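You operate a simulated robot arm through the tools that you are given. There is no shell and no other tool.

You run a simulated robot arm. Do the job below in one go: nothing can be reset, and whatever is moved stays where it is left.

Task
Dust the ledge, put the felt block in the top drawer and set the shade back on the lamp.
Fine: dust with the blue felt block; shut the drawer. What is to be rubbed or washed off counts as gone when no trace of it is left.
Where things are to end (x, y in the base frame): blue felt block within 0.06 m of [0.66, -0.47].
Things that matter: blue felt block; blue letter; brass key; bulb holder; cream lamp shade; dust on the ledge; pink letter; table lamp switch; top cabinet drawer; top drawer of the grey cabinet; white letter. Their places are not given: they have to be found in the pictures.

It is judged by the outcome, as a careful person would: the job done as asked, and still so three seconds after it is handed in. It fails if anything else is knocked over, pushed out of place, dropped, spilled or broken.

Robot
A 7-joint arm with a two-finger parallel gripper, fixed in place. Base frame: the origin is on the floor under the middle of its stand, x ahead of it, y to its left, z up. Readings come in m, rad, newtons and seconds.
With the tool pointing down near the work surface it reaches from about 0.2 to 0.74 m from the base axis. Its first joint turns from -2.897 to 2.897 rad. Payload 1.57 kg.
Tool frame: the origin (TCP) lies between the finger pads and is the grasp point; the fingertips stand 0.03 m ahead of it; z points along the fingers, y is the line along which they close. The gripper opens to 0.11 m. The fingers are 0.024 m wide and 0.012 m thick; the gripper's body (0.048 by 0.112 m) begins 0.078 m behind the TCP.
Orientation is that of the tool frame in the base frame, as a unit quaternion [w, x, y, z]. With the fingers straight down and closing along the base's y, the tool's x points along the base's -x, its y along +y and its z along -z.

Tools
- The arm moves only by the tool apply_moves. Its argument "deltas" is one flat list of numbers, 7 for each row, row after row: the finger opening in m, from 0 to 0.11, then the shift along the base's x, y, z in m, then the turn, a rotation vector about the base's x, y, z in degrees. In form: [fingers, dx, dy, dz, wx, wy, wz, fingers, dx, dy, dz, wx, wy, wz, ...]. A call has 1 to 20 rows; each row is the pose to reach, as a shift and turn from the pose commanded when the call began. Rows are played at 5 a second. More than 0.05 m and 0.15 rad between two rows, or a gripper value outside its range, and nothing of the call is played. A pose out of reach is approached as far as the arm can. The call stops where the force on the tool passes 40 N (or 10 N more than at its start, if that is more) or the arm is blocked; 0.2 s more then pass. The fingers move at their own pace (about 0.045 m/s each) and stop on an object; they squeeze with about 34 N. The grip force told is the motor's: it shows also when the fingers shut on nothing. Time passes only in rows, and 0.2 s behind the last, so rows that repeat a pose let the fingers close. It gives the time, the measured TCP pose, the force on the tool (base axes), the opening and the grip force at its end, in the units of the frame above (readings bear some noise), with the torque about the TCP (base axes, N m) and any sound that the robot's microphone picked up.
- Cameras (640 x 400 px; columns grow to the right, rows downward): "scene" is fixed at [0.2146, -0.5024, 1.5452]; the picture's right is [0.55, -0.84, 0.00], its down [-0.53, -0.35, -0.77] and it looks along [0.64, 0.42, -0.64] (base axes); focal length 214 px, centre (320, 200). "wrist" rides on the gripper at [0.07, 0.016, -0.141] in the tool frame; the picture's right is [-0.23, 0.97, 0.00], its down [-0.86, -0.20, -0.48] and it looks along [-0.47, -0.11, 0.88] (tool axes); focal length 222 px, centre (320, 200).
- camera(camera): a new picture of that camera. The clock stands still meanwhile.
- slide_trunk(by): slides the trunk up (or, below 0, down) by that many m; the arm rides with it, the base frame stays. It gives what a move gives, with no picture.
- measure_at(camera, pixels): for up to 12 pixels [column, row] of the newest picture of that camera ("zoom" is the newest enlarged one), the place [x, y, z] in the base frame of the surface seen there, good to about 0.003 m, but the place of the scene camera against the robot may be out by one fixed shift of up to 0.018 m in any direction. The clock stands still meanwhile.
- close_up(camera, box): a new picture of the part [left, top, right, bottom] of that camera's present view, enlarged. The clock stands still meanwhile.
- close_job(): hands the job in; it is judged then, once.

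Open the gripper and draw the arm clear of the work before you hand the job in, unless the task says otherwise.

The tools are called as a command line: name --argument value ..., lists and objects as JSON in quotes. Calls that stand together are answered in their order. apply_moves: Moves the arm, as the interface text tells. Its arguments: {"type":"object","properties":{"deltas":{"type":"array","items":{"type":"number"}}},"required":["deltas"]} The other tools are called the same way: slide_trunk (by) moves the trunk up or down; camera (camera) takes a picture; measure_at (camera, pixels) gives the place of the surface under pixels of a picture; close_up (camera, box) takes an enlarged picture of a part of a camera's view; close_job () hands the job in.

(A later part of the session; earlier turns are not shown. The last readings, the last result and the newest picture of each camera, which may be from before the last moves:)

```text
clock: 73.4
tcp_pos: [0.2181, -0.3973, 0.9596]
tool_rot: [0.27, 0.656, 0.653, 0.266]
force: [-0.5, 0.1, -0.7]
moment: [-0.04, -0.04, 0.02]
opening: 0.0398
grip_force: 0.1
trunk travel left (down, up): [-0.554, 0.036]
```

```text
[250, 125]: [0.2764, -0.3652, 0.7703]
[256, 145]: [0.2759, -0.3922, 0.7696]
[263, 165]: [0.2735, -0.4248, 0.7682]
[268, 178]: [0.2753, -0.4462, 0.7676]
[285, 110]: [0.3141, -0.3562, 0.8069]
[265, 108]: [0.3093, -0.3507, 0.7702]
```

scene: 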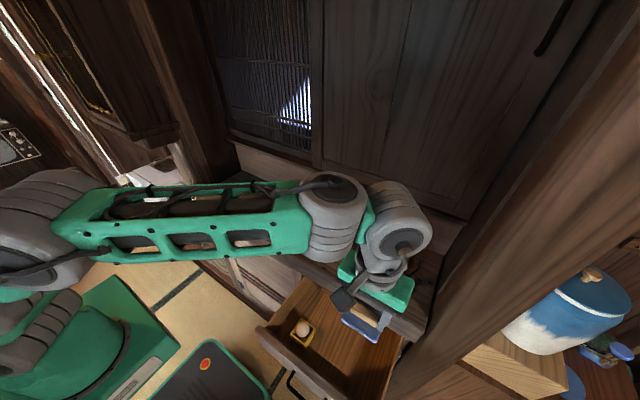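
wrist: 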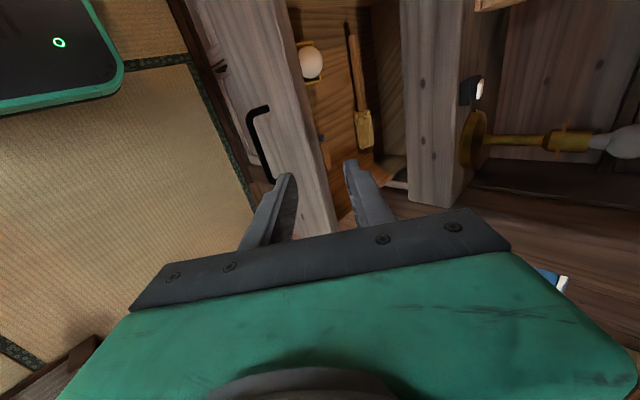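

The bar centre is at about (0.279,-0.40,0.767). I come down to its 45° line, advance onto it and close the fingers.

apply_moves --deltas '[0.03, 0, -0.002, -0.04, 0, 0, 0, 0.03, 0, -0.003, -0.08, 0, 0, 0, 0.03, 0, -0.003, -0.12, 0, 0, 0, 0.03, 0.008, -0.003, -0.142, 0, 0, 0, 0.03, 0.022, -0.003, -0.156, 0, 0, 0, 0.03, 0.036, -0.003, -0.17, 0, 0, 0, 0.03, 0.05, -0.003, -0.184, 0, 0, 0, 0.03, 0.05, -0.003, -0.184, 0, 0, 0, 0.0, 0.05, -0.003, -0.184, 0, 0, 0, 0.0, 0.05, -0.003, -0.184, 0, 0, 0, 0.0, 0.05, -0.003, -0.184, 0, 0, 0]'

camera --camera "wrist"

```text
clock: 75.8
tcp_pos: [0.2681, -0.4019, 0.7758]
tool_rot: [0.27, 0.655, 0.654, 0.265]
force: [1.5, -0.3, 9.2]
moment: [-0.25, -0.15, 0.53]
opening: 0.0098
grip_force: 28.1
trunk travel left (down, up): [-0.554, 0.036]
```

```text
taken
```

wrist: 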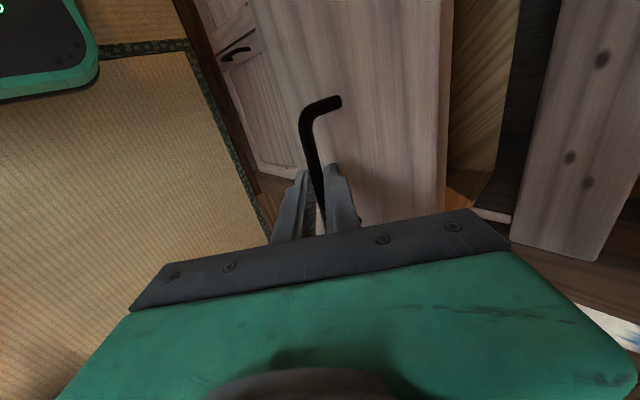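

The bar is gripped. I push the drawer in smoothly along +x, stopping about 1 cm short.

apply_moves --deltas '[0.0, 0.005, 0, 0, 0, 0, 0, 0.0, 0.013, 0, 0, 0, 0, 0, 0.0, 0.025, 0, 0, 0, 0, 0, 0.0, 0.038, 0, 0, 0, 0, 0, 0.0, 0.051, 0, 0, 0, 0, 0, 0.0, 0.064, 0, 0, 0, 0, 0, 0.0, 0.077, 0, 0, 0, 0, 0, 0.0, 0.09, 0, 0, 0, 0, 0, 0.0, 0.103, 0, 0, 0, 0, 0, 0.0, 0.116, 0, 0, 0, 0, 0, 0.0, 0.129, 0, 0, 0, 0, 0, 0.0, 0.142, 0, 0, 0, 0, 0, 0.0, 0.155, 0, 0, 0, 0, 0, 0.0, 0.168, 0, 0, 0, 0, 0, 0.0, 0.181, 0, 0, 0, 0, 0, 0.0, 0.194, 0, 0, 0, 0, 0, 0.0, 0.206, 0, 0, 0, 0, 0, 0.0, 0.216, 0, 0, 0, 0, 0, 0.0, 0.223, 0, 0, 0, 0, 0, 0.0, 0.226, 0, 0, 0, 0, 0]'

camera --camera "scene"

```text
clock: 80.0
tcp_pos: [0.4937, -0.4009, 0.7757]
tool_rot: [0.269, 0.655, 0.654, 0.265]
force: [-2.2, 1.2, -6.8]
moment: [-0.56, 0.1, 0.39]
opening: 0.0097
grip_force: 27.9
trunk travel left (down, up): [-0.554, 0.036]
```

```text
taken
```

scene: 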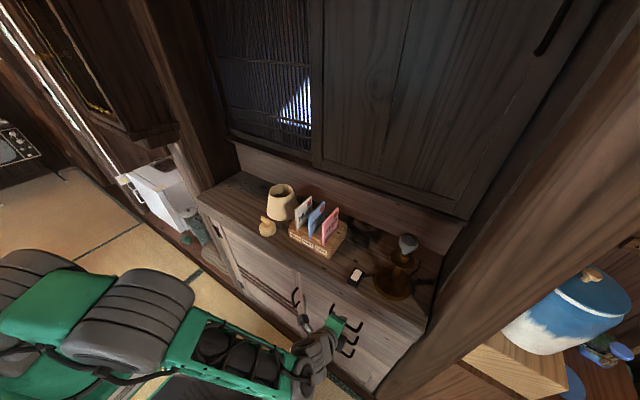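

The drawer is nearly shut. I push the last centimetre slowly until the force shows the stop.

apply_moves --deltas '[0.0, 0.003, 0, 0, 0, 0, 0, 0.0, 0.006, 0, 0, 0, 0, 0, 0.0, 0.009, 0, 0, 0, 0, 0, 0.0, 0.011, 0, 0, 0, 0, 0, 0.0, 0.012, 0, 0, 0, 0, 0, 0.0, 0.013, 0, 0, 0, 0, 0, 0.0, 0.013, 0, 0, 0, 0, 0]'

camera --camera "wrist"

```text
clock: 81.6
tcp_pos: [0.5053, -0.4019, 0.7763]
tool_rot: [0.269, 0.655, 0.654, 0.266]
force: [-8.2, 6.2, -3.8]
moment: [-0.1, 0.17, 0.82]
opening: 0.0098
grip_force: 27.8
trunk travel left (down, up): [-0.554, 0.036]
```

```text
taken
```

wrist: 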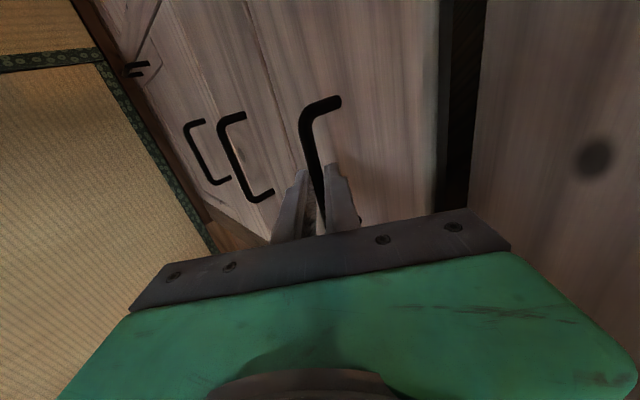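

TCP is back at x≈0.505 as when closed, with 8 N resisting. I press a touch more to confirm the stop, then relax, release and back away.

apply_moves --deltas '[0.0, 0.001, 0, 0, 0, 0, 0, 0.0, 0.002, 0, 0, 0, 0, 0, 0.0, 0.002, 0, 0, 0, 0, 0]'

```text
clock: 82.4
tcp_pos: [0.5053, -0.4019, 0.7763]
tool_rot: [0.268, 0.657, 0.653, 0.264]
force: [-29.5, 7.7, -1.5]
moment: [-0.23, 0.39, 0.61]
opening: 0.0099
grip_force: 28.2
trunk travel left (down, up): [-0.554, 0.036]
```

The position did not change while the force rose to 30 N, so the drawer is against its stop. I relax, open and retreat along the tool axis.

apply_moves --deltas '[0.0, -0.002, 0, 0, 0, 0, 0, 0.03, -0.002, 0, 0, 0, 0, 0, 0.03, -0.002, 0, 0, 0, 0, 0, 0.03, -0.002, 0, 0, 0, 0, 0, 0.03, -0.014, 0, 0.012, 0, 0, 0, 0.03, -0.028, 0, 0.026, 0, 0, 0, 0.03, -0.042, 0, 0.04, 0, 0, 0, 0.03, -0.06, 0, 0.06, 0, 0, 0, 0.03, -0.09, 0, 0.09, 0, 0, 0, 0.03, -0.12, 0, 0.12, 0, 0, 0, 0.03, -0.14, 0, 0.15, 0, 0, 0, 0.03, -0.14, 0, 0.15, 0, 0, 0]'

camera --camera "scene"

camera --camera "wrist"

```text
clock: 85.0
tcp_pos: [0.367, -0.4034, 0.9263]
tool_rot: [0.27, 0.655, 0.654, 0.265]
force: [0.0, 0.3, -0.8]
moment: [0.0, 0.02, 0.05]
opening: 0.03
grip_force: 0.0
trunk travel left (down, up): [-0.554, 0.036]
```

```text
taken
```

scene: 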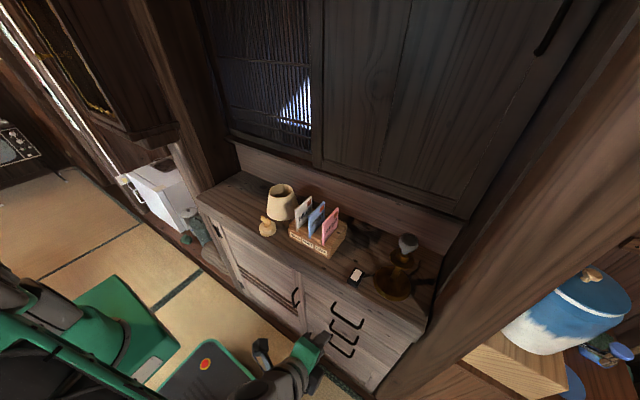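

```text
taken
```

wrist: 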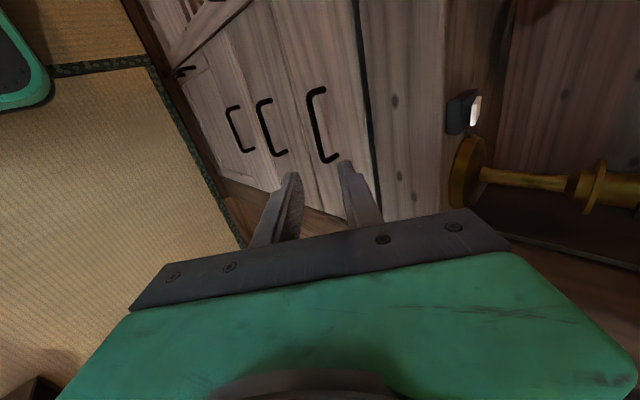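

The drawer appears shut. I verify the top drawer's front and handle against the others with measurements.

measure_at --camera "wrist" --pixels '[[345, 110], [315, 110], [290, 110], [262, 115], [320, 140], [385, 110]]'

```text
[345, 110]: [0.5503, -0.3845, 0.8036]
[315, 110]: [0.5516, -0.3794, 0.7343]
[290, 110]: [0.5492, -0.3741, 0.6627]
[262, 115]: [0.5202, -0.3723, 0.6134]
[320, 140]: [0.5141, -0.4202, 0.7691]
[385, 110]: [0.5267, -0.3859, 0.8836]
```

The drawer face is at x=0.550 like the ones below: shut. Next the lamp: I take enlarged scene views of the lamp and the shade.

close_up --camera "scene" --box '[370, 220, 450, 310]'

close_up --camera "scene" --box '[240, 170, 320, 240]'

```text
4.44 times, centred on (410, 265) of scene
```

zoom: 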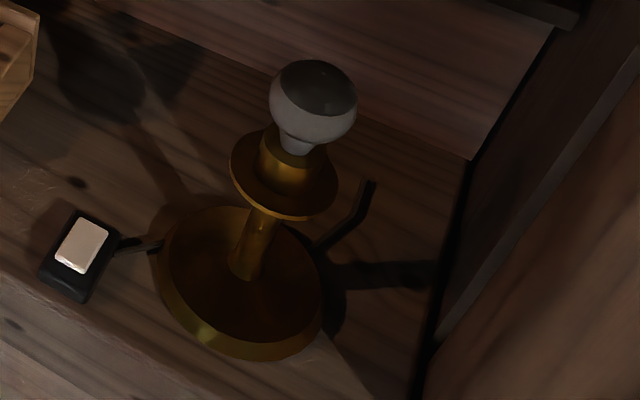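

```text
5.71 times, centred on (280, 205) of scene
```

zoom: 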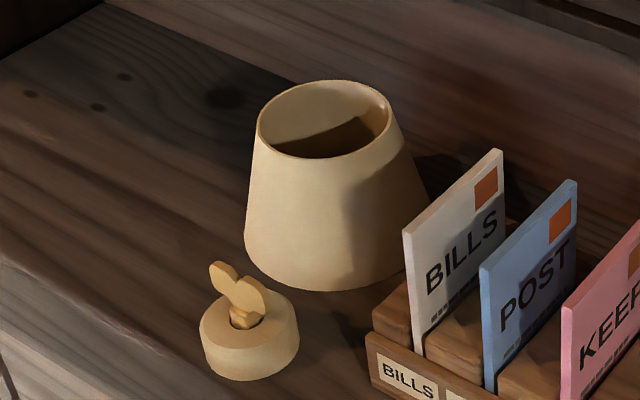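

The lamp has a base disc, stem, flange with holder cylinder and a bulb. I roll the tool about its axis to the normal camera-below pose and rise, to look at the lamp with the wrist camera.

apply_moves --deltas '[0.03, -0.001, 0, 0.03, -5.303, 0, 5.303, 0.03, -0.001, 0, 0.06, -10.607, 0, 10.607, 0.03, -0.002, 0, 0.09, -15.91, 0, 15.91, 0.03, -0.002, 0, 0.12, -21.213, 0, 21.213, 0.03, -0.003, 0, 0.15, -26.517, 0, 26.517, 0.03, -0.003, 0, 0.18, -31.82, 0, 31.82, 0.03, -0.004, 0, 0.21, -37.123, 0, 37.123, 0.03, -0.004, 0, 0.24, -42.426, 0, 42.426, 0.03, -0.005, 0, 0.27, -47.73, 0, 47.73, 0.03, -0.005, 0, 0.3, -53.033, 0, 53.033, 0.03, -0.006, 0, 0.33, -58.336, 0, 58.336, 0.03, -0.007, 0, 0.354, -63.64, 0, 63.64, 0.03, -0.007, 0, 0.354, -63.64, 0, 63.64]'

camera --camera "wrist"

```text
clock: 87.8
tcp_pos: [0.3616, -0.4023, 1.2807]
tool_rot: [0.385, 0.001, 0.923, -0.005]
force: [0.1, -0.7, -0.7]
moment: [0.03, 0.01, 0.02]
opening: 0.0297
grip_force: 0.0
trunk travel left (down, up): [-0.554, 0.036]
```

```text
taken
```

wrist: 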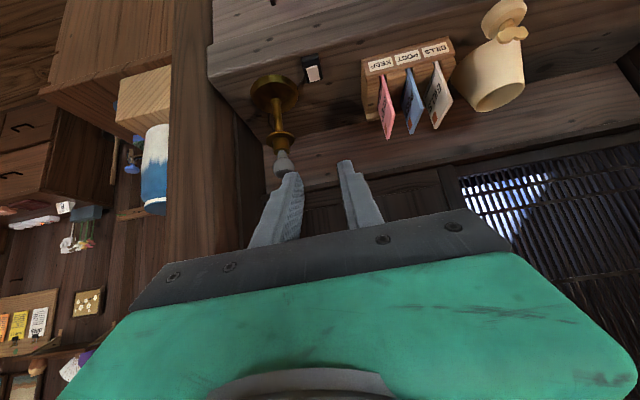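

The lamp shows at (278,130), upside down. I enlarge it and measure the bulb, flange and stem.

close_up --camera "wrist" --box '[230, 60, 330, 190]'

measure_at --camera "wrist" --pixels '[[283, 168], [282, 160], [282, 152], [280, 143], [269, 138], [291, 134], [280, 135], [277, 120], [273, 95], [255, 95], [296, 90], [275, 110]]'

```text
3.08 times, centred on (280, 125) of wrist
```

zoom: 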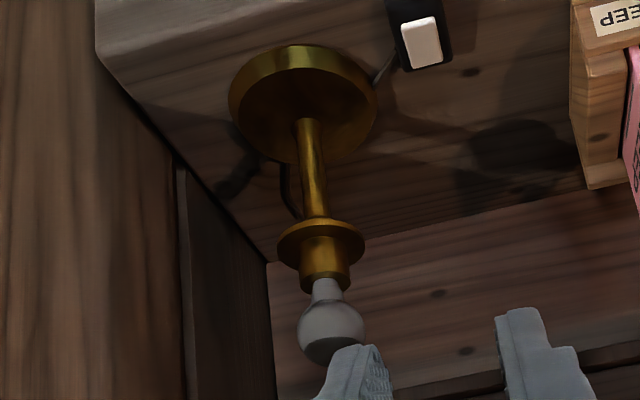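

```text
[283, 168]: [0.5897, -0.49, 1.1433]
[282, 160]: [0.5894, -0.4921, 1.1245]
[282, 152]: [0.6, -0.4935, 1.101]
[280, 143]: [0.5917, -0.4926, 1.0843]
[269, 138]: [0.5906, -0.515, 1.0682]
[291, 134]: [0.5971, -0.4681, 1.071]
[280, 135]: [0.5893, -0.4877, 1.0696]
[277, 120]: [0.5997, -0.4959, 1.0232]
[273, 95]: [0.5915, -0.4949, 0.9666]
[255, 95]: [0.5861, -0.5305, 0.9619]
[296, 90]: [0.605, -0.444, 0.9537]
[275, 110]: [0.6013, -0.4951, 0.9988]
```

The lamp axis is about (0.608,-0.492); flange at z≈1.07 (radius ≈0.024), bulb top ≈1.15. I raise the trunk slightly for better reach at height, then go look down into the shade to see its fitter ring.

slide_trunk --by 0.034

```text
clock: 88.6
tcp_pos: [0.3624, -0.401, 1.3154]
tool_rot: [0.385, 0.002, 0.923, -0.004]
force: [0.1, 0.2, 0.8]
moment: [0.02, -0.01, -0.01]
opening: 0.0301
grip_force: 0.1
trunk travel left (down, up): [-0.588, 0.002]
```

Trunk is up. I swing over to the middle with the tool turning upright, staying at a safe height.

apply_moves --deltas '[0.08, 0.005, 0.038, -0.0115, 0, 4.5, 0, 0.08, 0.01, 0.076, -0.023, 0, 9, 0, 0.08, 0.015, 0.114, -0.0345, 0, 13.5, 0, 0.08, 0.025, 0.152, -0.046, 0, 18, 0, 0.09, 0.035, 0.19, -0.0575, 0, 22.5, 0, 0.1, 0.045, 0.228, -0.069, 0, 27, 0, 0.11, 0.055, 0.266, -0.0805, 0, 31.5, 0, 0.11, 0.065, 0.304, -0.092, 0, 36, 0, 0.11, 0.078, 0.342, -0.1035, 0, 40.5, 0, 0.11, 0.088, 0.38, -0.115, 0, 45, 0, 0.11, 0.088, 0.38, -0.115, 0, 45, 0]'

camera --camera "wrist"

```text
clock: 91.0
tcp_pos: [0.4516, -0.0199, 1.1981]
tool_rot: [0.003, 0.0, 1.0, -0.006]
force: [-0.2, 0.8, -0.8]
moment: [0.02, 0.0, 0.02]
opening: 0.1098
grip_force: 0.0
trunk travel left (down, up): [-0.588, 0.002]
```

```text
taken
```

wrist: 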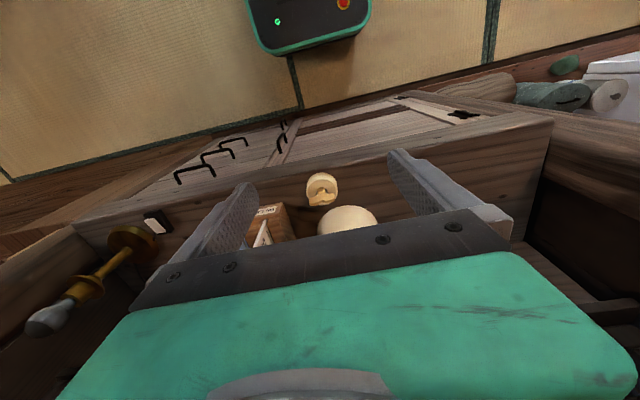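

I move forward over the shade, staying 8 cm above its rim, for a look inside.

apply_moves --deltas '[0.11, 0.04, 0, 0, 0, 0, 0, 0.11, 0.08, 0, 0, 0, 0, 0, 0.11, 0.12, 0, -0.01, 0, 0, 0, 0.11, 0.16, 0, -0.03, 0, 0, 0, 0.11, 0.19, 0, -0.04, 0, 0, 0, 0.11, 0.2, 0, -0.045, 0, 0, 0, 0.11, 0.2, 0, -0.045, 0, 0, 0]'

camera --camera "wrist"

close_up --camera "wrist" --box '[230, 100, 420, 230]'

```text
clock: 92.6
tcp_pos: [0.6514, -0.0202, 1.1535]
tool_rot: [0.004, 0.0, 1.0, -0.005]
force: [-0.2, 1.0, -0.2]
moment: [-0.02, 0.01, -0.02]
opening: 0.1099
grip_force: 0.0
trunk travel left (down, up): [-0.588, 0.002]
```

```text
taken
```

wrist: 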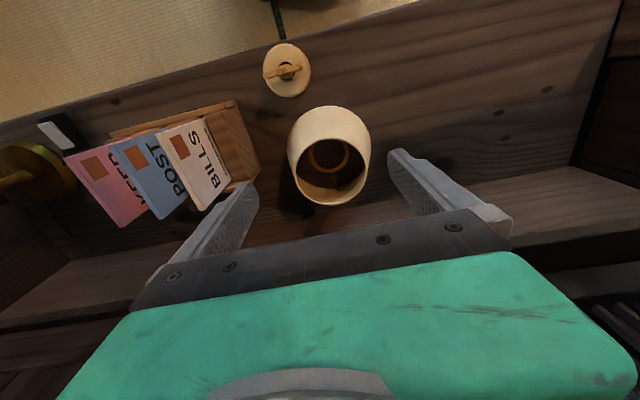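

```text
3.08 times, centred on (325, 165) of wrist
```

zoom: 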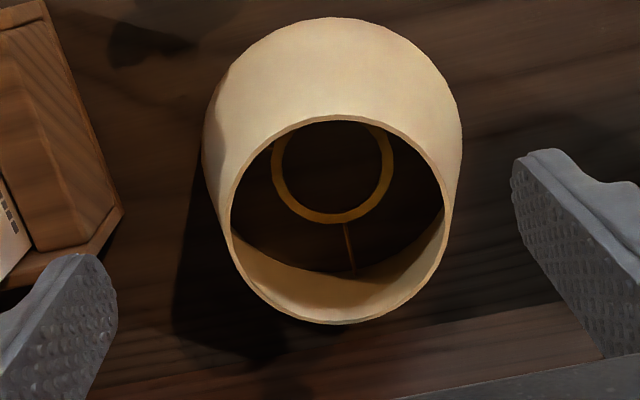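

The fitter ring and a spoke are visible inside. I measure the ring and rim points in the zoom.

measure_at --camera "zoom" --pixels '[[277, 180], [388, 175], [333, 218], [372, 207], [297, 208], [384, 140], [277, 155], [350, 245], [232, 205], [449, 195], [340, 117], [345, 321]]'

measure_at --camera "zoom" --pixels '[[262, 152], [420, 148], [250, 275], [430, 260], [300, 312], [400, 305], [300, 126], [390, 127], [205, 130], [461, 125], [333, 19], [260, 40]]'

```text
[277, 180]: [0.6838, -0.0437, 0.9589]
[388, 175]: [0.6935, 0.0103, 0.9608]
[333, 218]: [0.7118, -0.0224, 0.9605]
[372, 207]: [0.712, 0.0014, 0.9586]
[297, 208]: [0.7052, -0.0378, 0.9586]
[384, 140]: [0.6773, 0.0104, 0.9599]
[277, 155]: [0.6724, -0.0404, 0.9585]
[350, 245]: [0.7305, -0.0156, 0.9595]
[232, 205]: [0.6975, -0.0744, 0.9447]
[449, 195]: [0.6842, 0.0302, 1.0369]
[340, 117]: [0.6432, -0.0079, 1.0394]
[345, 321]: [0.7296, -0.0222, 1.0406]
```

```text
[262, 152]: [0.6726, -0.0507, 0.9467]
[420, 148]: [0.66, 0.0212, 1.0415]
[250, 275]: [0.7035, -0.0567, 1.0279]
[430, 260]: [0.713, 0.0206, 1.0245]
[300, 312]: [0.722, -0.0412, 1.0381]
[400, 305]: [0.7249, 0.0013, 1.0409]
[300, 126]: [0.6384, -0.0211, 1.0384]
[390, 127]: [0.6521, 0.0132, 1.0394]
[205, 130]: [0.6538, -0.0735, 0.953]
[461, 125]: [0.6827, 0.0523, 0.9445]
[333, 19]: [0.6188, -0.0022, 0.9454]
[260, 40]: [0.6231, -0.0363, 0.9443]
```

Ring centre ≈(0.686,-0.0155), ring mid radius ≈0.0275, 1.5 cm above the base; the shade axis agrees with the rim. Before grasping, I test whether the arm can hold a 45° tilted tool at the lamp's hover height: first I back off and tilt.

apply_moves --deltas '[0.06, -0.02, 0, 0.015, 0, 0, 0, 0.06, -0.05, 0, 0.03, 0, 0, 0, 0.06, -0.075, 0, 0.045, 0, -6, 0, 0.06, -0.1, 0, 0.06, 0, -12, 0, 0.06, -0.125, 0, 0.075, 0, -18, 0, 0.06, -0.145, 0, 0.09, 0, -24, 0, 0.06, -0.16, 0, 0.105, 0, -30, 0, 0.06, -0.18, 0, 0.115, 0, -36, 0, 0.06, -0.2, 0, 0.125, 0, -41, 0, 0.06, -0.2, 0, 0.127, 0, -45, 0, 0.06, -0.2, 0, 0.127, 0, -45, 0]'

```text
clock: 95.0
tcp_pos: [0.4486, -0.0205, 1.2806]
tool_rot: [0.386, 0.003, 0.922, -0.005]
force: [0.6, 0.0, -0.3]
moment: [0.01, -0.01, 0.01]
opening: 0.06
grip_force: 0.0
trunk travel left (down, up): [-0.588, 0.002]
```

Now I roll the tool 13° about x to match the shade's wall slope on its left side.

apply_moves --deltas '[0.06, 0, 0, 0, 6.5, 0, 0, 0.06, 0, 0, 0, 13, 0, 0, 0.06, 0, 0, 0, 13, 0, 0]'

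```text
clock: 95.8
tcp_pos: [0.4497, -0.0207, 1.2822]
tool_rot: [0.383, 0.046, 0.917, 0.1]
force: [0.0, 0.8, -0.1]
moment: [0.0, -0.01, -0.01]
opening: 0.0601
grip_force: 0.0
trunk travel left (down, up): [-0.588, 0.002]
```

The roll is in. I now yaw -38° and move to the would-be grip position at the lamp, at hover height z≈1.27, to test the reach.

apply_moves --deltas '[0.06, 0.006, -0.0425, 0, 0, 0, -4.75, 0.06, 0.0125, -0.085, 0, 0, 0, -9.5, 0.06, 0.019, -0.1275, 0, 0, 0, -14.25, 0.06, 0.025, -0.17, 0, 0, 0, -19, 0.06, 0.031, -0.2125, 0, 0, 0, -23.75, 0.06, 0.0375, -0.255, 0, 0, 0, -28.5, 0.06, 0.044, -0.2975, 0, 0, 0, -33.25, 0.06, 0.05, -0.34, 0, 0, 0, -38, 0.06, 0.077, -0.36, 0, 0, 0, -38, 0.06, 0.104, -0.38, 0, 0, 0, -38, 0.06, 0.131, -0.4, 0, 0, 0, -38, 0.06, 0.16, -0.42, -0.005, 0, 0, -38, 0.06, 0.186, -0.436, -0.012, 0, 0, -38, 0.06, 0.186, -0.436, -0.012, 0, 0, -38]'

camera --camera "wrist"

camera --camera "scene"

```text
clock: 98.8
tcp_pos: [0.637, -0.4599, 1.2716]
tool_rot: [0.395, 0.342, 0.852, -0.03]
force: [0.2, 0.0, 0.2]
moment: [-0.05, -0.03, 0.0]
opening: 0.0602
grip_force: 0.1
trunk travel left (down, up): [-0.588, 0.002]
```

```text
taken
```

wrist: 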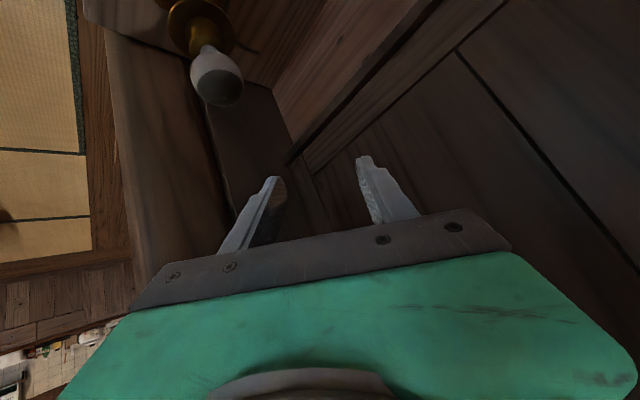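

```text
taken
```

scene: 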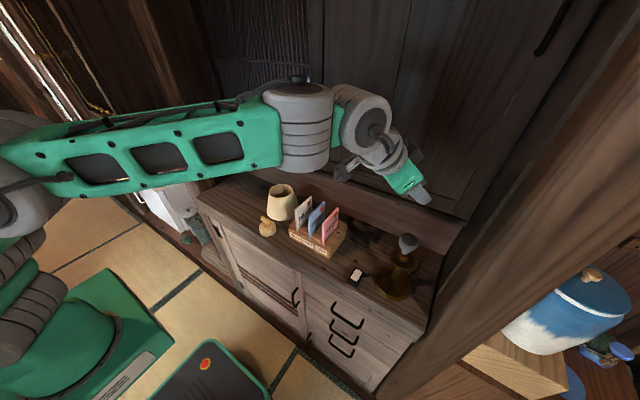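

The hover pose is reachable with no load. From here the wrist camera sees the bulb at (217,78); I enlarge and measure it to pin down the lamp axis.

close_up --camera "wrist" --box '[150, 0, 270, 120]'

measure_at --camera "wrist" --pixels '[[217, 80], [193, 78], [240, 78], [210, 60], [217, 100], [205, 45], [190, 35], [225, 40], [172, 25], [236, 40], [225, 90], [205, 95]]'

```text
3.33 times, centred on (210, 60) of wrist
```

zoom: 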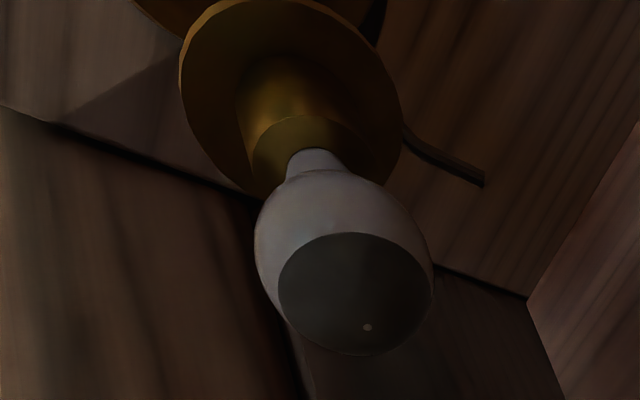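

```text
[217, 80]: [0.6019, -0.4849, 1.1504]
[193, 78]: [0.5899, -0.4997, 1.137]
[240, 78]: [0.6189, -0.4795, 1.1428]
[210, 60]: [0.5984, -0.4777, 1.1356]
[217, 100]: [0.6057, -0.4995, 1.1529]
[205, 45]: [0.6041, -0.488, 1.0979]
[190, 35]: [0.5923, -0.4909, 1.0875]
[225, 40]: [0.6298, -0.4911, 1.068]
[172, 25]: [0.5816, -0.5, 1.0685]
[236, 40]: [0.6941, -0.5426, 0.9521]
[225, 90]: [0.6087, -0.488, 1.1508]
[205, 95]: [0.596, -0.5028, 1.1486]
```

I measure points around the flange's rim and on the bulb in the enlargement to fit the lamp axis.

measure_at --camera "zoom" --pixels '[[185, 95], [188, 55], [215, 15], [300, 5], [355, 40], [388, 85], [398, 130], [385, 170], [225, 170], [200, 135], [330, 20], [250, 3]]'

measure_at --camera "zoom" --pixels '[[350, 300], [300, 300], [400, 300], [350, 250], [350, 340], [320, 270], [380, 330], [265, 240], [425, 240], [310, 200], [240, 110], [365, 130]]'

```text
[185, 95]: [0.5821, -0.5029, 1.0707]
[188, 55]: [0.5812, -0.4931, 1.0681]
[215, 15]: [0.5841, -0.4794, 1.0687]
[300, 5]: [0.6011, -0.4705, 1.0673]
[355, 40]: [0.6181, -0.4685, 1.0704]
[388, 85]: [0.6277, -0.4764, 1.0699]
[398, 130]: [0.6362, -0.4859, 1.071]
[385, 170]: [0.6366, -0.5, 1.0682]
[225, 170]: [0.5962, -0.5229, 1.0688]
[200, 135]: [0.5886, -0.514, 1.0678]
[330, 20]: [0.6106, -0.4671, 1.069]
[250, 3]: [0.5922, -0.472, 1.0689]
```

```text
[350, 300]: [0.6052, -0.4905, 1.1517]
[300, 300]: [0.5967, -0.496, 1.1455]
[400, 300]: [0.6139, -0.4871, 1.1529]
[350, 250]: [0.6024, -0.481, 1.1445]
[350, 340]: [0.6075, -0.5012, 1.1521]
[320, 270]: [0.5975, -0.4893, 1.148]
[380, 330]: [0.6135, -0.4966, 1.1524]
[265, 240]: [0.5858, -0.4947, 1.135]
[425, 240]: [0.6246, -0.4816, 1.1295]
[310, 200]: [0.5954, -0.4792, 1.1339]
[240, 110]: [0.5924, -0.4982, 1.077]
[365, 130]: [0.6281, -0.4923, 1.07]
```

Fitted lamp axis ≈(0.609,-0.4955), flange top z≈1.069 (radius 0.028), bulb top ≈1.153. The shade axis is ≈(0.685,-0.0153). I retrace to the middle with yaw back to zero.

apply_moves --deltas '[0.036, -0.027, 0.019, 0.003, 0, 0, 0, 0.036, -0.054, 0.038, 0.006, 0, 0, 0, 0.036, -0.081, 0.057, 0.009, 0, 0, 0, 0.036, -0.108, 0.077, 0.01, 0, 0, 0, 0.036, -0.136, 0.099, 0.01, 0, 0, 0, 0.036, -0.142, 0.1415, 0.01, 0, 0, 4.75, 0.036, -0.149, 0.184, 0.01, 0, 0, 9.5, 0.036, -0.155, 0.2265, 0.01, 0, 0, 14.25, 0.036, -0.161, 0.269, 0.01, 0, 0, 19, 0.036, -0.167, 0.3115, 0.01, 0, 0, 23.75, 0.036, -0.174, 0.354, 0.01, 0, 0, 28.5, 0.036, -0.18, 0.3965, 0.01, 0, 0, 33.25, 0.036, -0.186, 0.439, 0.01, 0, 0, 38, 0.036, -0.186, 0.439, 0.01, 0, 0, 38]'

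```text
clock: 101.8
tcp_pos: [0.4527, -0.0176, 1.2801]
tool_rot: [0.383, 0.045, 0.917, 0.099]
force: [-0.6, -0.1, 0.0]
moment: [0.02, -0.02, -0.04]
opening: 0.0361
grip_force: 0.0
trunk travel left (down, up): [-0.588, 0.002]
```

Next I move to the stand-off 10 cm up the tool axis from the planned pinch on the shade's left wall.

apply_moves --deltas '[0.036, 0.025, 0.005, -0.03, 0, 0, 0, 0.036, 0.05, 0.01, -0.06, 0, 0, 0, 0.036, 0.075, 0.016, -0.09, 0, 0, 0, 0.036, 0.1, 0.021, -0.12, 0, 0, 0, 0.036, 0.125, 0.026, -0.15, 0, 0, 0, 0.036, 0.149, 0.0315, -0.176, 0, 0, 0, 0.036, 0.149, 0.0315, -0.176, 0, 0, 0]'

camera --camera "wrist"

close_up --camera "wrist" --box '[200, 80, 420, 230]'

close_up --camera "scene" --box '[220, 150, 340, 240]'

```text
clock: 103.4
tcp_pos: [0.5998, 0.0143, 1.1017]
tool_rot: [0.383, 0.045, 0.917, 0.101]
force: [0.1, -0.5, -0.4]
moment: [-0.01, -0.02, 0.0]
opening: 0.0358
grip_force: 0.0
trunk travel left (down, up): [-0.588, 0.002]
```

```text
taken
```

wrist: 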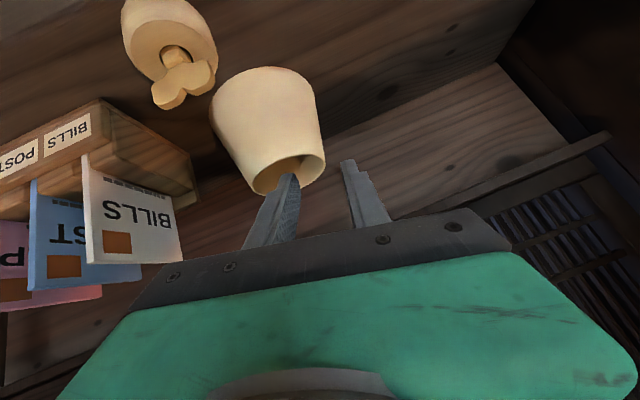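

```text
2.67 times, centred on (310, 155) of wrist
```

zoom: 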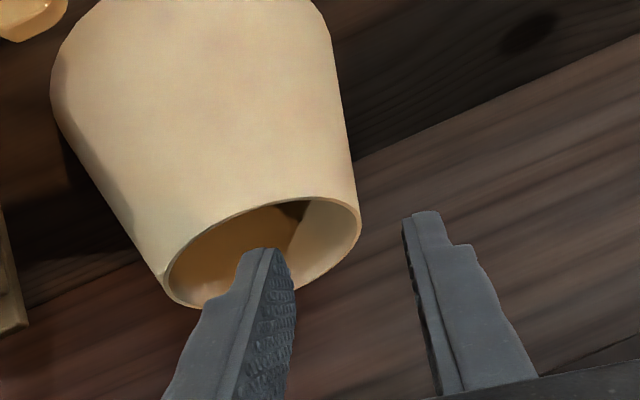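

```text
4.44 times, centred on (280, 195) of scene
```

zoom: 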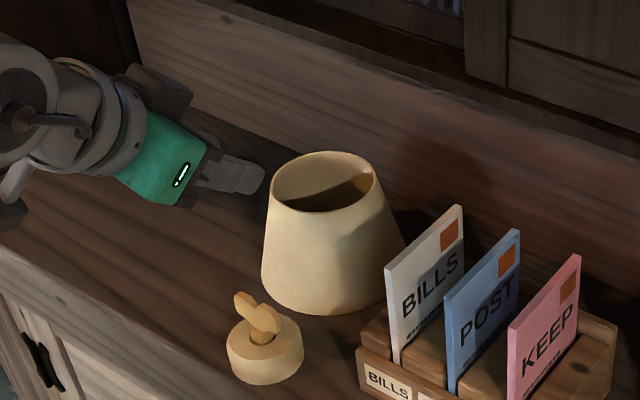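

The fingers are lined up with the left wall between them (wrist ~(325,165)). I measure that part of the rim to confirm the alignment.

measure_at --camera "wrist" --pixels '[[324, 163], [320, 158], [312, 154], [325, 170], [318, 180], [300, 187], [290, 157], [270, 168], [255, 185], [322, 150], [318, 120], [310, 90]]'

```text
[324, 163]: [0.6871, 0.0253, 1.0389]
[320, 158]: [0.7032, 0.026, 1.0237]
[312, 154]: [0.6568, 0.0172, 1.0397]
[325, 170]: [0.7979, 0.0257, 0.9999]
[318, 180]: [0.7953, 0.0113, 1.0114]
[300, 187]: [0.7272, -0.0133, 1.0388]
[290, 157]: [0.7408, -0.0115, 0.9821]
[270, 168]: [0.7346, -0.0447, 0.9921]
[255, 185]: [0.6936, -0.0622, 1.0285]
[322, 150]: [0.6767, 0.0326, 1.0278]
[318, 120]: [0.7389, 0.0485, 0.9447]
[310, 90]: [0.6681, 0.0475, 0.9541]
```

Alignment matches the plan. I advance along the tool axis so the fingers straddle the wall, watching the force.

apply_moves --deltas '[0.036, 0.012, 0.0026, -0.011, 0, 0, 0, 0.036, 0.024, 0.0052, -0.022, 0, 0, 0, 0.036, 0.036, 0.0078, -0.033, 0, 0, 0, 0.036, 0.048, 0.0104, -0.0445, 0, 0, 0, 0.036, 0.06, 0.013, -0.0555, 0, 0, 0, 0.036, 0.068, 0.0147, -0.063, 0, 0, 0, 0.036, 0.0725, 0.0155, -0.0668, 0, 0, 0, 0.036, 0.0725, 0.0155, -0.0668, 0, 0, 0]'

camera --camera "wrist"

close_up --camera "scene" --box '[220, 150, 340, 240]'

```text
clock: 104.5
tcp_pos: [0.6564, 0.0233, 1.0715]
tool_rot: [0.398, 0.043, 0.911, 0.1]
force: [-0.7, 0.2, 13.6]
moment: [-0.25, -0.17, 0.01]
opening: 0.0328
grip_force: 0.1
trunk travel left (down, up): [-0.588, 0.002]
stopped in row 5: the force on the tool passed its limit at 45 N (the readings are from after the stop); the commanded pose is now the measured one
```

```text
taken
```

wrist: 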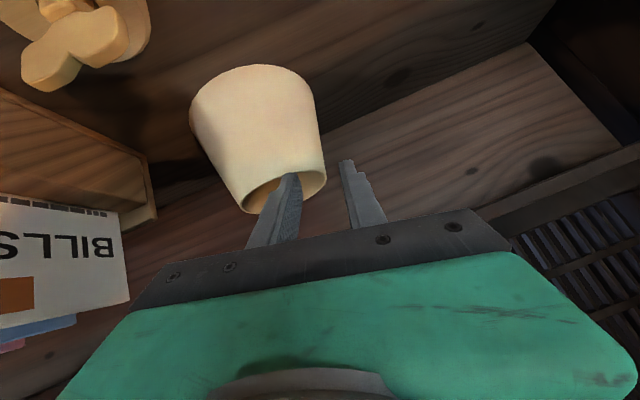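

```text
4.44 times, centred on (280, 195) of scene
```

zoom: 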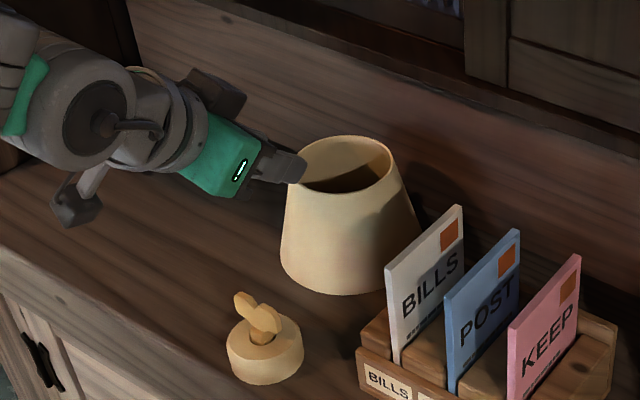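

The inner finger's underside met the shade's near rim and pushed the shade back slightly. I back straight out along the tool axis and re-measure the shade.

apply_moves --deltas '[0.036, -0.01, -0.0022, 0.0105, 0, 0, 0, 0.036, -0.025, -0.0055, 0.025, 0, 0, 0, 0.036, -0.045, -0.01, 0.045, 0, 0, 0, 0.036, -0.065, -0.014, 0.065, 0, 0, 0, 0.036, -0.085, -0.018, 0.09, 0, 0, 0, 0.036, -0.085, -0.018, 0.09, 0, 0, 0]'

camera --camera "wrist"

close_up --camera "scene" --box '[220, 150, 340, 240]'

```text
clock: 105.9
tcp_pos: [0.5702, 0.0056, 1.1576]
tool_rot: [0.392, 0.045, 0.913, 0.1]
force: [-0.1, 0.0, 0.2]
moment: [-0.02, -0.01, 0.03]
opening: 0.0358
grip_force: 0.1
trunk travel left (down, up): [-0.588, 0.002]
```

```text
taken
```

wrist: 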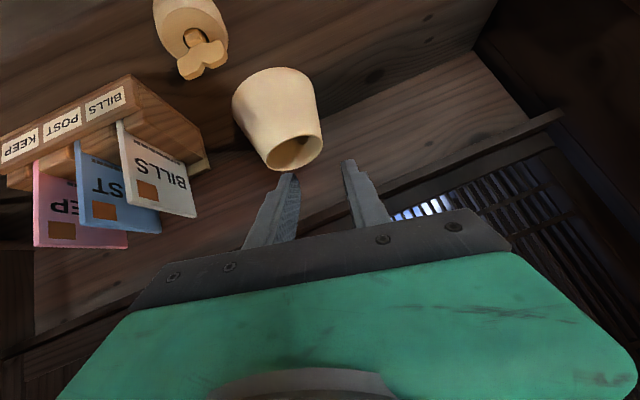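

```text
4.44 times, centred on (280, 195) of scene
```

zoom: 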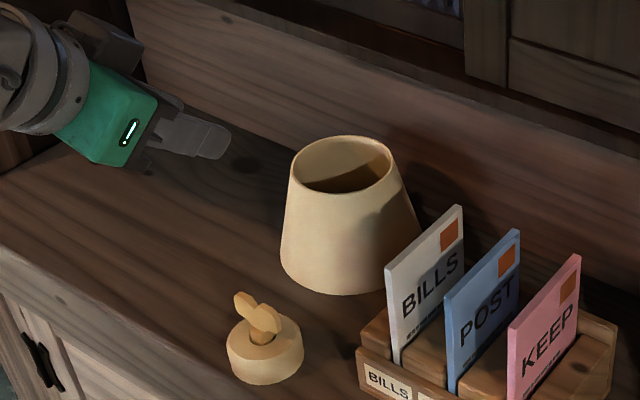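

The shade still stands upright, only shifted. I re-measure it and will instead grip it from outside around its top (closing along y), which avoids the rim.

close_up --camera "wrist" --box '[220, 50, 340, 190]'

measure_at --camera "wrist" --pixels '[[320, 146], [316, 139], [300, 137], [285, 142], [272, 152], [266, 163], [275, 169], [290, 167], [305, 163], [316, 156], [278, 90], [240, 115]]'

```text
2.86 times, centred on (280, 120) of wrist
```

zoom: 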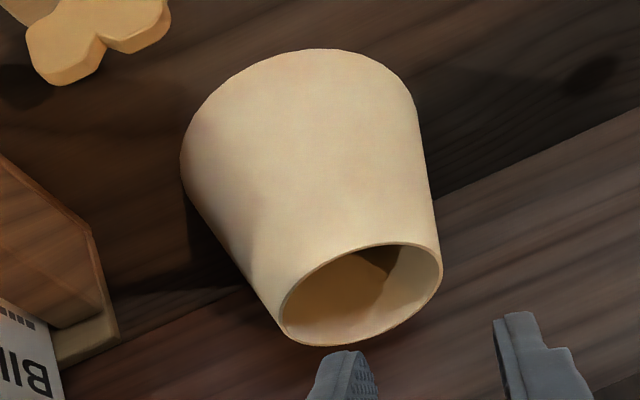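

```text
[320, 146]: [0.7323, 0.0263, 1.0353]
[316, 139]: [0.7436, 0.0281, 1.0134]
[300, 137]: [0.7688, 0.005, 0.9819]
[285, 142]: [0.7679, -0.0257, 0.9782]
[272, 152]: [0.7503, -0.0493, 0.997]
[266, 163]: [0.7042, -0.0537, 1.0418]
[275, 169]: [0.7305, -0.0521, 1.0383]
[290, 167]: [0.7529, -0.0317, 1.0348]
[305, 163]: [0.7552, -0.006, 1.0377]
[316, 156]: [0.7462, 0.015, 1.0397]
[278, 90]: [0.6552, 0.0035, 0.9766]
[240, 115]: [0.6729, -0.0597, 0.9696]
```

The shade now stands with its axis at about (0.712,-0.014). I take out the roll, open fully and move to a stand-off 10 cm back along the 45° axis, centred on the shade.

apply_moves --deltas '[0.11, 0, -0.005, 0.01, -4.5, 0.4, 0, 0.11, 0.01, -0.012, 0.01, -9, 0.8, 0, 0.11, 0.02, -0.0196, 0, -13, 1.2, 0, 0.11, 0.035, -0.0196, -0.015, -13, 1.2, 0, 0.11, 0.05, -0.0196, -0.03, -13, 1.2, 0, 0.11, 0.058, -0.0196, -0.04, -13, 1.2, 0, 0.11, 0.058, -0.0196, -0.04, -13, 1.2, 0]'

camera --camera "wrist"

close_up --camera "wrist" --box '[200, 60, 420, 220]'

```text
clock: 107.5
tcp_pos: [0.6275, -0.0152, 1.1164]
tool_rot: [0.385, 0.001, 0.923, -0.006]
force: [0.3, -0.2, -0.2]
moment: [-0.02, 0.01, -0.02]
opening: 0.1099
grip_force: 0.1
trunk travel left (down, up): [-0.588, 0.002]
```

```text
taken
```

wrist: 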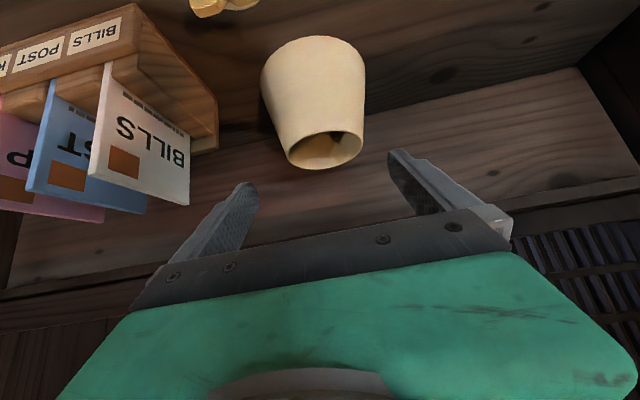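

```text
2.50 times, centred on (310, 140) of wrist
```

zoom: 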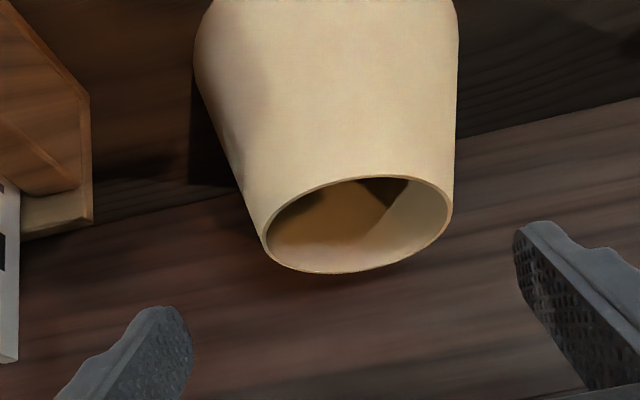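

Good straddling view. I measure rim and wall points from here to get the shade's axis precisely.

measure_at --camera "zoom" --pixels '[[266, 235], [275, 212], [310, 187], [360, 176], [410, 178], [440, 193], [449, 215], [435, 240], [395, 262], [340, 273], [295, 267], [268, 248]]'

measure_at --camera "zoom" --pixels '[[350, 120], [330, 60], [235, 150], [215, 100], [450, 130], [452, 60], [400, 100], [280, 120], [350, 172], [380, 172], [320, 180], [420, 178]]'

```text
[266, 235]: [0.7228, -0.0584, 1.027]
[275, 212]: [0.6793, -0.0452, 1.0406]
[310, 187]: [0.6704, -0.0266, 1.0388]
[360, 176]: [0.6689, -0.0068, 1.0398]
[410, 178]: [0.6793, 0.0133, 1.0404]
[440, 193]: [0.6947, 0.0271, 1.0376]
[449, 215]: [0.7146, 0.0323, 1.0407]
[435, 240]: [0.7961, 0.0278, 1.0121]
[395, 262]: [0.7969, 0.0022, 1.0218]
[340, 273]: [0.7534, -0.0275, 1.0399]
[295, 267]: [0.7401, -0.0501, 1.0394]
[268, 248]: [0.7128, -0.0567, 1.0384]
```

```text
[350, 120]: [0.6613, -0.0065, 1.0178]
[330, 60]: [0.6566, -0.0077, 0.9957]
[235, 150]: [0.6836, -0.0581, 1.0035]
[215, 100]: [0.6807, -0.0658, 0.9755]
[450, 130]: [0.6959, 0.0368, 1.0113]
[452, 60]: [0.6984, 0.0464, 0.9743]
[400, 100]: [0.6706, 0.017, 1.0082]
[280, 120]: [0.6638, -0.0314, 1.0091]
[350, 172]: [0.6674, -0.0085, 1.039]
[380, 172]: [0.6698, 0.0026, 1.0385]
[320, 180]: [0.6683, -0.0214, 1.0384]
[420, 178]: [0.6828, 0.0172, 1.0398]
```

The shade axis is ≈(0.7115,-0.0135), rim z≈1.04. I advance along the 45° axis with the fingers fully open so the pads come alongside the upper part of the shade.

apply_moves --deltas '[0.11, 0.012, 0.001, -0.012, 0, 0, 0, 0.11, 0.024, 0.0017, -0.024, 0, 0, 0, 0.11, 0.036, 0.0017, -0.036, 0, 0, 0, 0.11, 0.048, 0.0017, -0.047, 0, 0, 0, 0.11, 0.06, 0.0017, -0.058, 0, 0, 0, 0.11, 0.0713, 0.0017, -0.0687, 0, 0, 0, 0.11, 0.0713, 0.0017, -0.0687, 0, 0, 0]'

camera --camera "wrist"

close_up --camera "scene" --box '[220, 150, 340, 240]'

```text
clock: 109.1
tcp_pos: [0.6994, -0.0122, 1.0487]
tool_rot: [0.386, 0.001, 0.923, -0.005]
force: [-0.3, 0.3, -0.2]
moment: [0.01, -0.01, -0.02]
opening: 0.11
grip_force: 0.2
trunk travel left (down, up): [-0.588, 0.002]
```

```text
taken
```

wrist: 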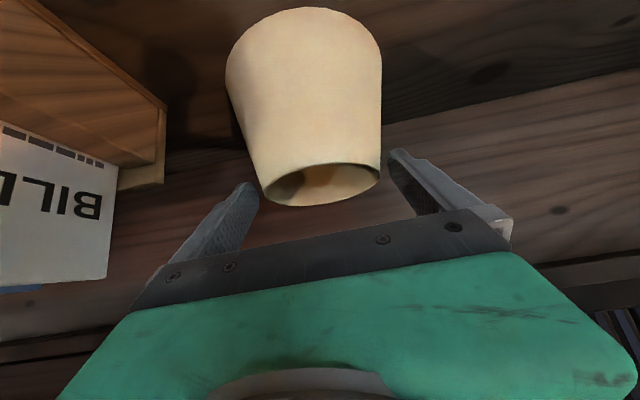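

```text
4.44 times, centred on (280, 195) of scene
```

zoom: 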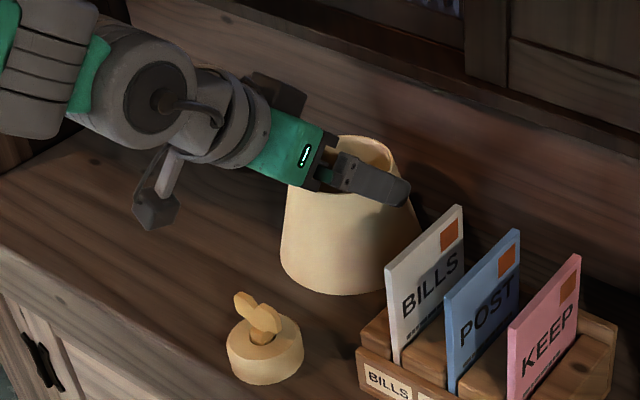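

No contact during the approach and the shade sits centrally between the pads. I close the fingers on it.

apply_moves --deltas '[0.104, 0, 0, 0, 0, 0, 0, 0.1, 0, 0, 0, 0, 0, 0, 0.096, 0, 0, 0, 0, 0, 0, 0.09, 0, 0, 0, 0, 0, 0, 0.085, 0, 0, 0, 0, 0, 0, 0.08, 0, 0, 0, 0, 0, 0, 0.08, 0, 0, 0, 0, 0, 0]'

camera --camera "wrist"

close_up --camera "scene" --box '[220, 150, 340, 240]'

```text
clock: 110.7
tcp_pos: [0.6984, -0.0134, 1.0481]
tool_rot: [0.386, 0.0, 0.922, -0.005]
force: [-0.5, 0.0, 0.2]
moment: [0.0, 0.01, -0.02]
opening: 0.1019
grip_force: 33.6
trunk travel left (down, up): [-0.588, 0.002]
```

```text
taken
```

wrist: 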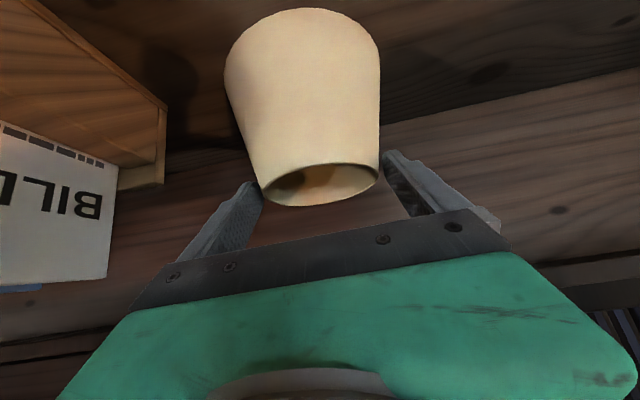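

```text
4.44 times, centred on (280, 195) of scene
```

zoom: 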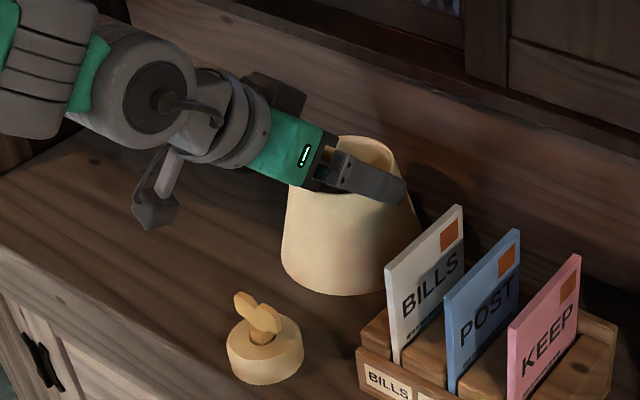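

The pads hold the shade at 0.102 m with 34 N. I lift gently by 1.5 cm and check that the shade comes along level.

apply_moves --deltas '[0.08, 0, 0, 0.003, 0, 0, 0, 0.08, 0, 0, 0.006, 0, 0, 0, 0.08, 0, 0, 0.01, 0, 0, 0, 0.08, 0, 0, 0.015, 0, 0, 0, 0.08, 0, 0, 0.015, 0, 0, 0]'

camera --camera "wrist"

close_up --camera "scene" --box '[220, 150, 340, 240]'

```text
clock: 111.9
tcp_pos: [0.6991, -0.0133, 1.0623]
tool_rot: [0.386, 0.002, 0.922, -0.006]
force: [-0.3, 0.2, -1.5]
moment: [0.01, -0.01, 0.03]
opening: 0.1018
grip_force: 34.4
trunk travel left (down, up): [-0.588, 0.002]
```

```text
taken
```

wrist: 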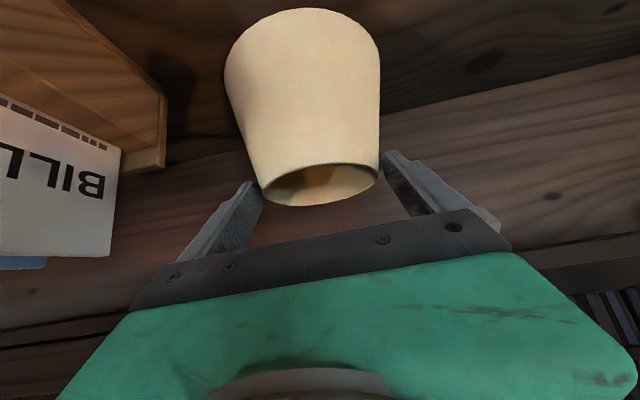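

```text
4.44 times, centred on (280, 195) of scene
```

zoom: 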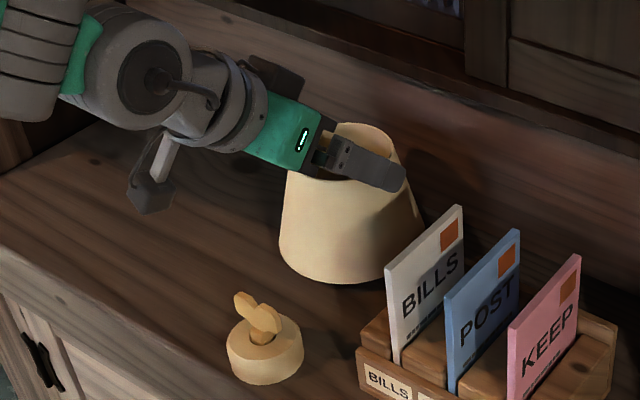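

The shade came up level with the gripper. I measure the rim again in this pose to fix the shade axis relative to the TCP.

close_up --camera "wrist" --box '[210, 120, 410, 240]'

```text
3.20 times, centred on (310, 180) of wrist
```

zoom: 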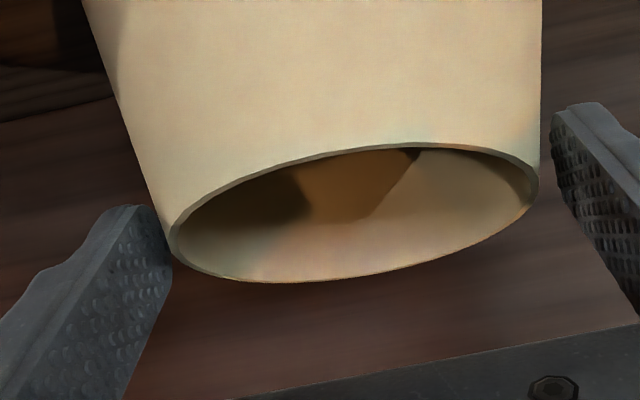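

I measure rim points around this enlarged ellipse.

measure_at --camera "zoom" --pixels '[[176, 235], [190, 210], [230, 182], [300, 160], [370, 149], [440, 146], [500, 157], [530, 175], [500, 233], [430, 261], [330, 279], [240, 279]]'

measure_at --camera "zoom" --pixels '[[300, 120], [300, 60], [400, 110], [400, 50], [130, 120], [110, 60], [535, 100], [537, 30], [200, 120], [480, 100], [560, 130], [155, 215]]'

```text
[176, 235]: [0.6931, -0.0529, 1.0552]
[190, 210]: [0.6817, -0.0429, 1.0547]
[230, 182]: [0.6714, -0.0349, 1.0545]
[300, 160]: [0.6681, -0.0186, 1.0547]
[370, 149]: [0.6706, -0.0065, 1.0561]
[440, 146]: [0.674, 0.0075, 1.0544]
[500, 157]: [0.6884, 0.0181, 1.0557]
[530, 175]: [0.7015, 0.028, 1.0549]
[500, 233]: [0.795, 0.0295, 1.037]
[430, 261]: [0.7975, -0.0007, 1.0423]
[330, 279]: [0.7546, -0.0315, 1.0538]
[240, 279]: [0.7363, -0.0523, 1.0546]
```

```text
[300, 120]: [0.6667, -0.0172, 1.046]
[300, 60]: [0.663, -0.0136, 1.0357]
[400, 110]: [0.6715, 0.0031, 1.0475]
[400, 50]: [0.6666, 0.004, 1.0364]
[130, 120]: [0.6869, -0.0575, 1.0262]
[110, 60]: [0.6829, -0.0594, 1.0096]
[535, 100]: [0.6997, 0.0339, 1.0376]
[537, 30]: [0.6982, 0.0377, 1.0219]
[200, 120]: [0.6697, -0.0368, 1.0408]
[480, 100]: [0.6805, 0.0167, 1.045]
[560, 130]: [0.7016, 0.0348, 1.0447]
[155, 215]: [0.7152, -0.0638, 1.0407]
```

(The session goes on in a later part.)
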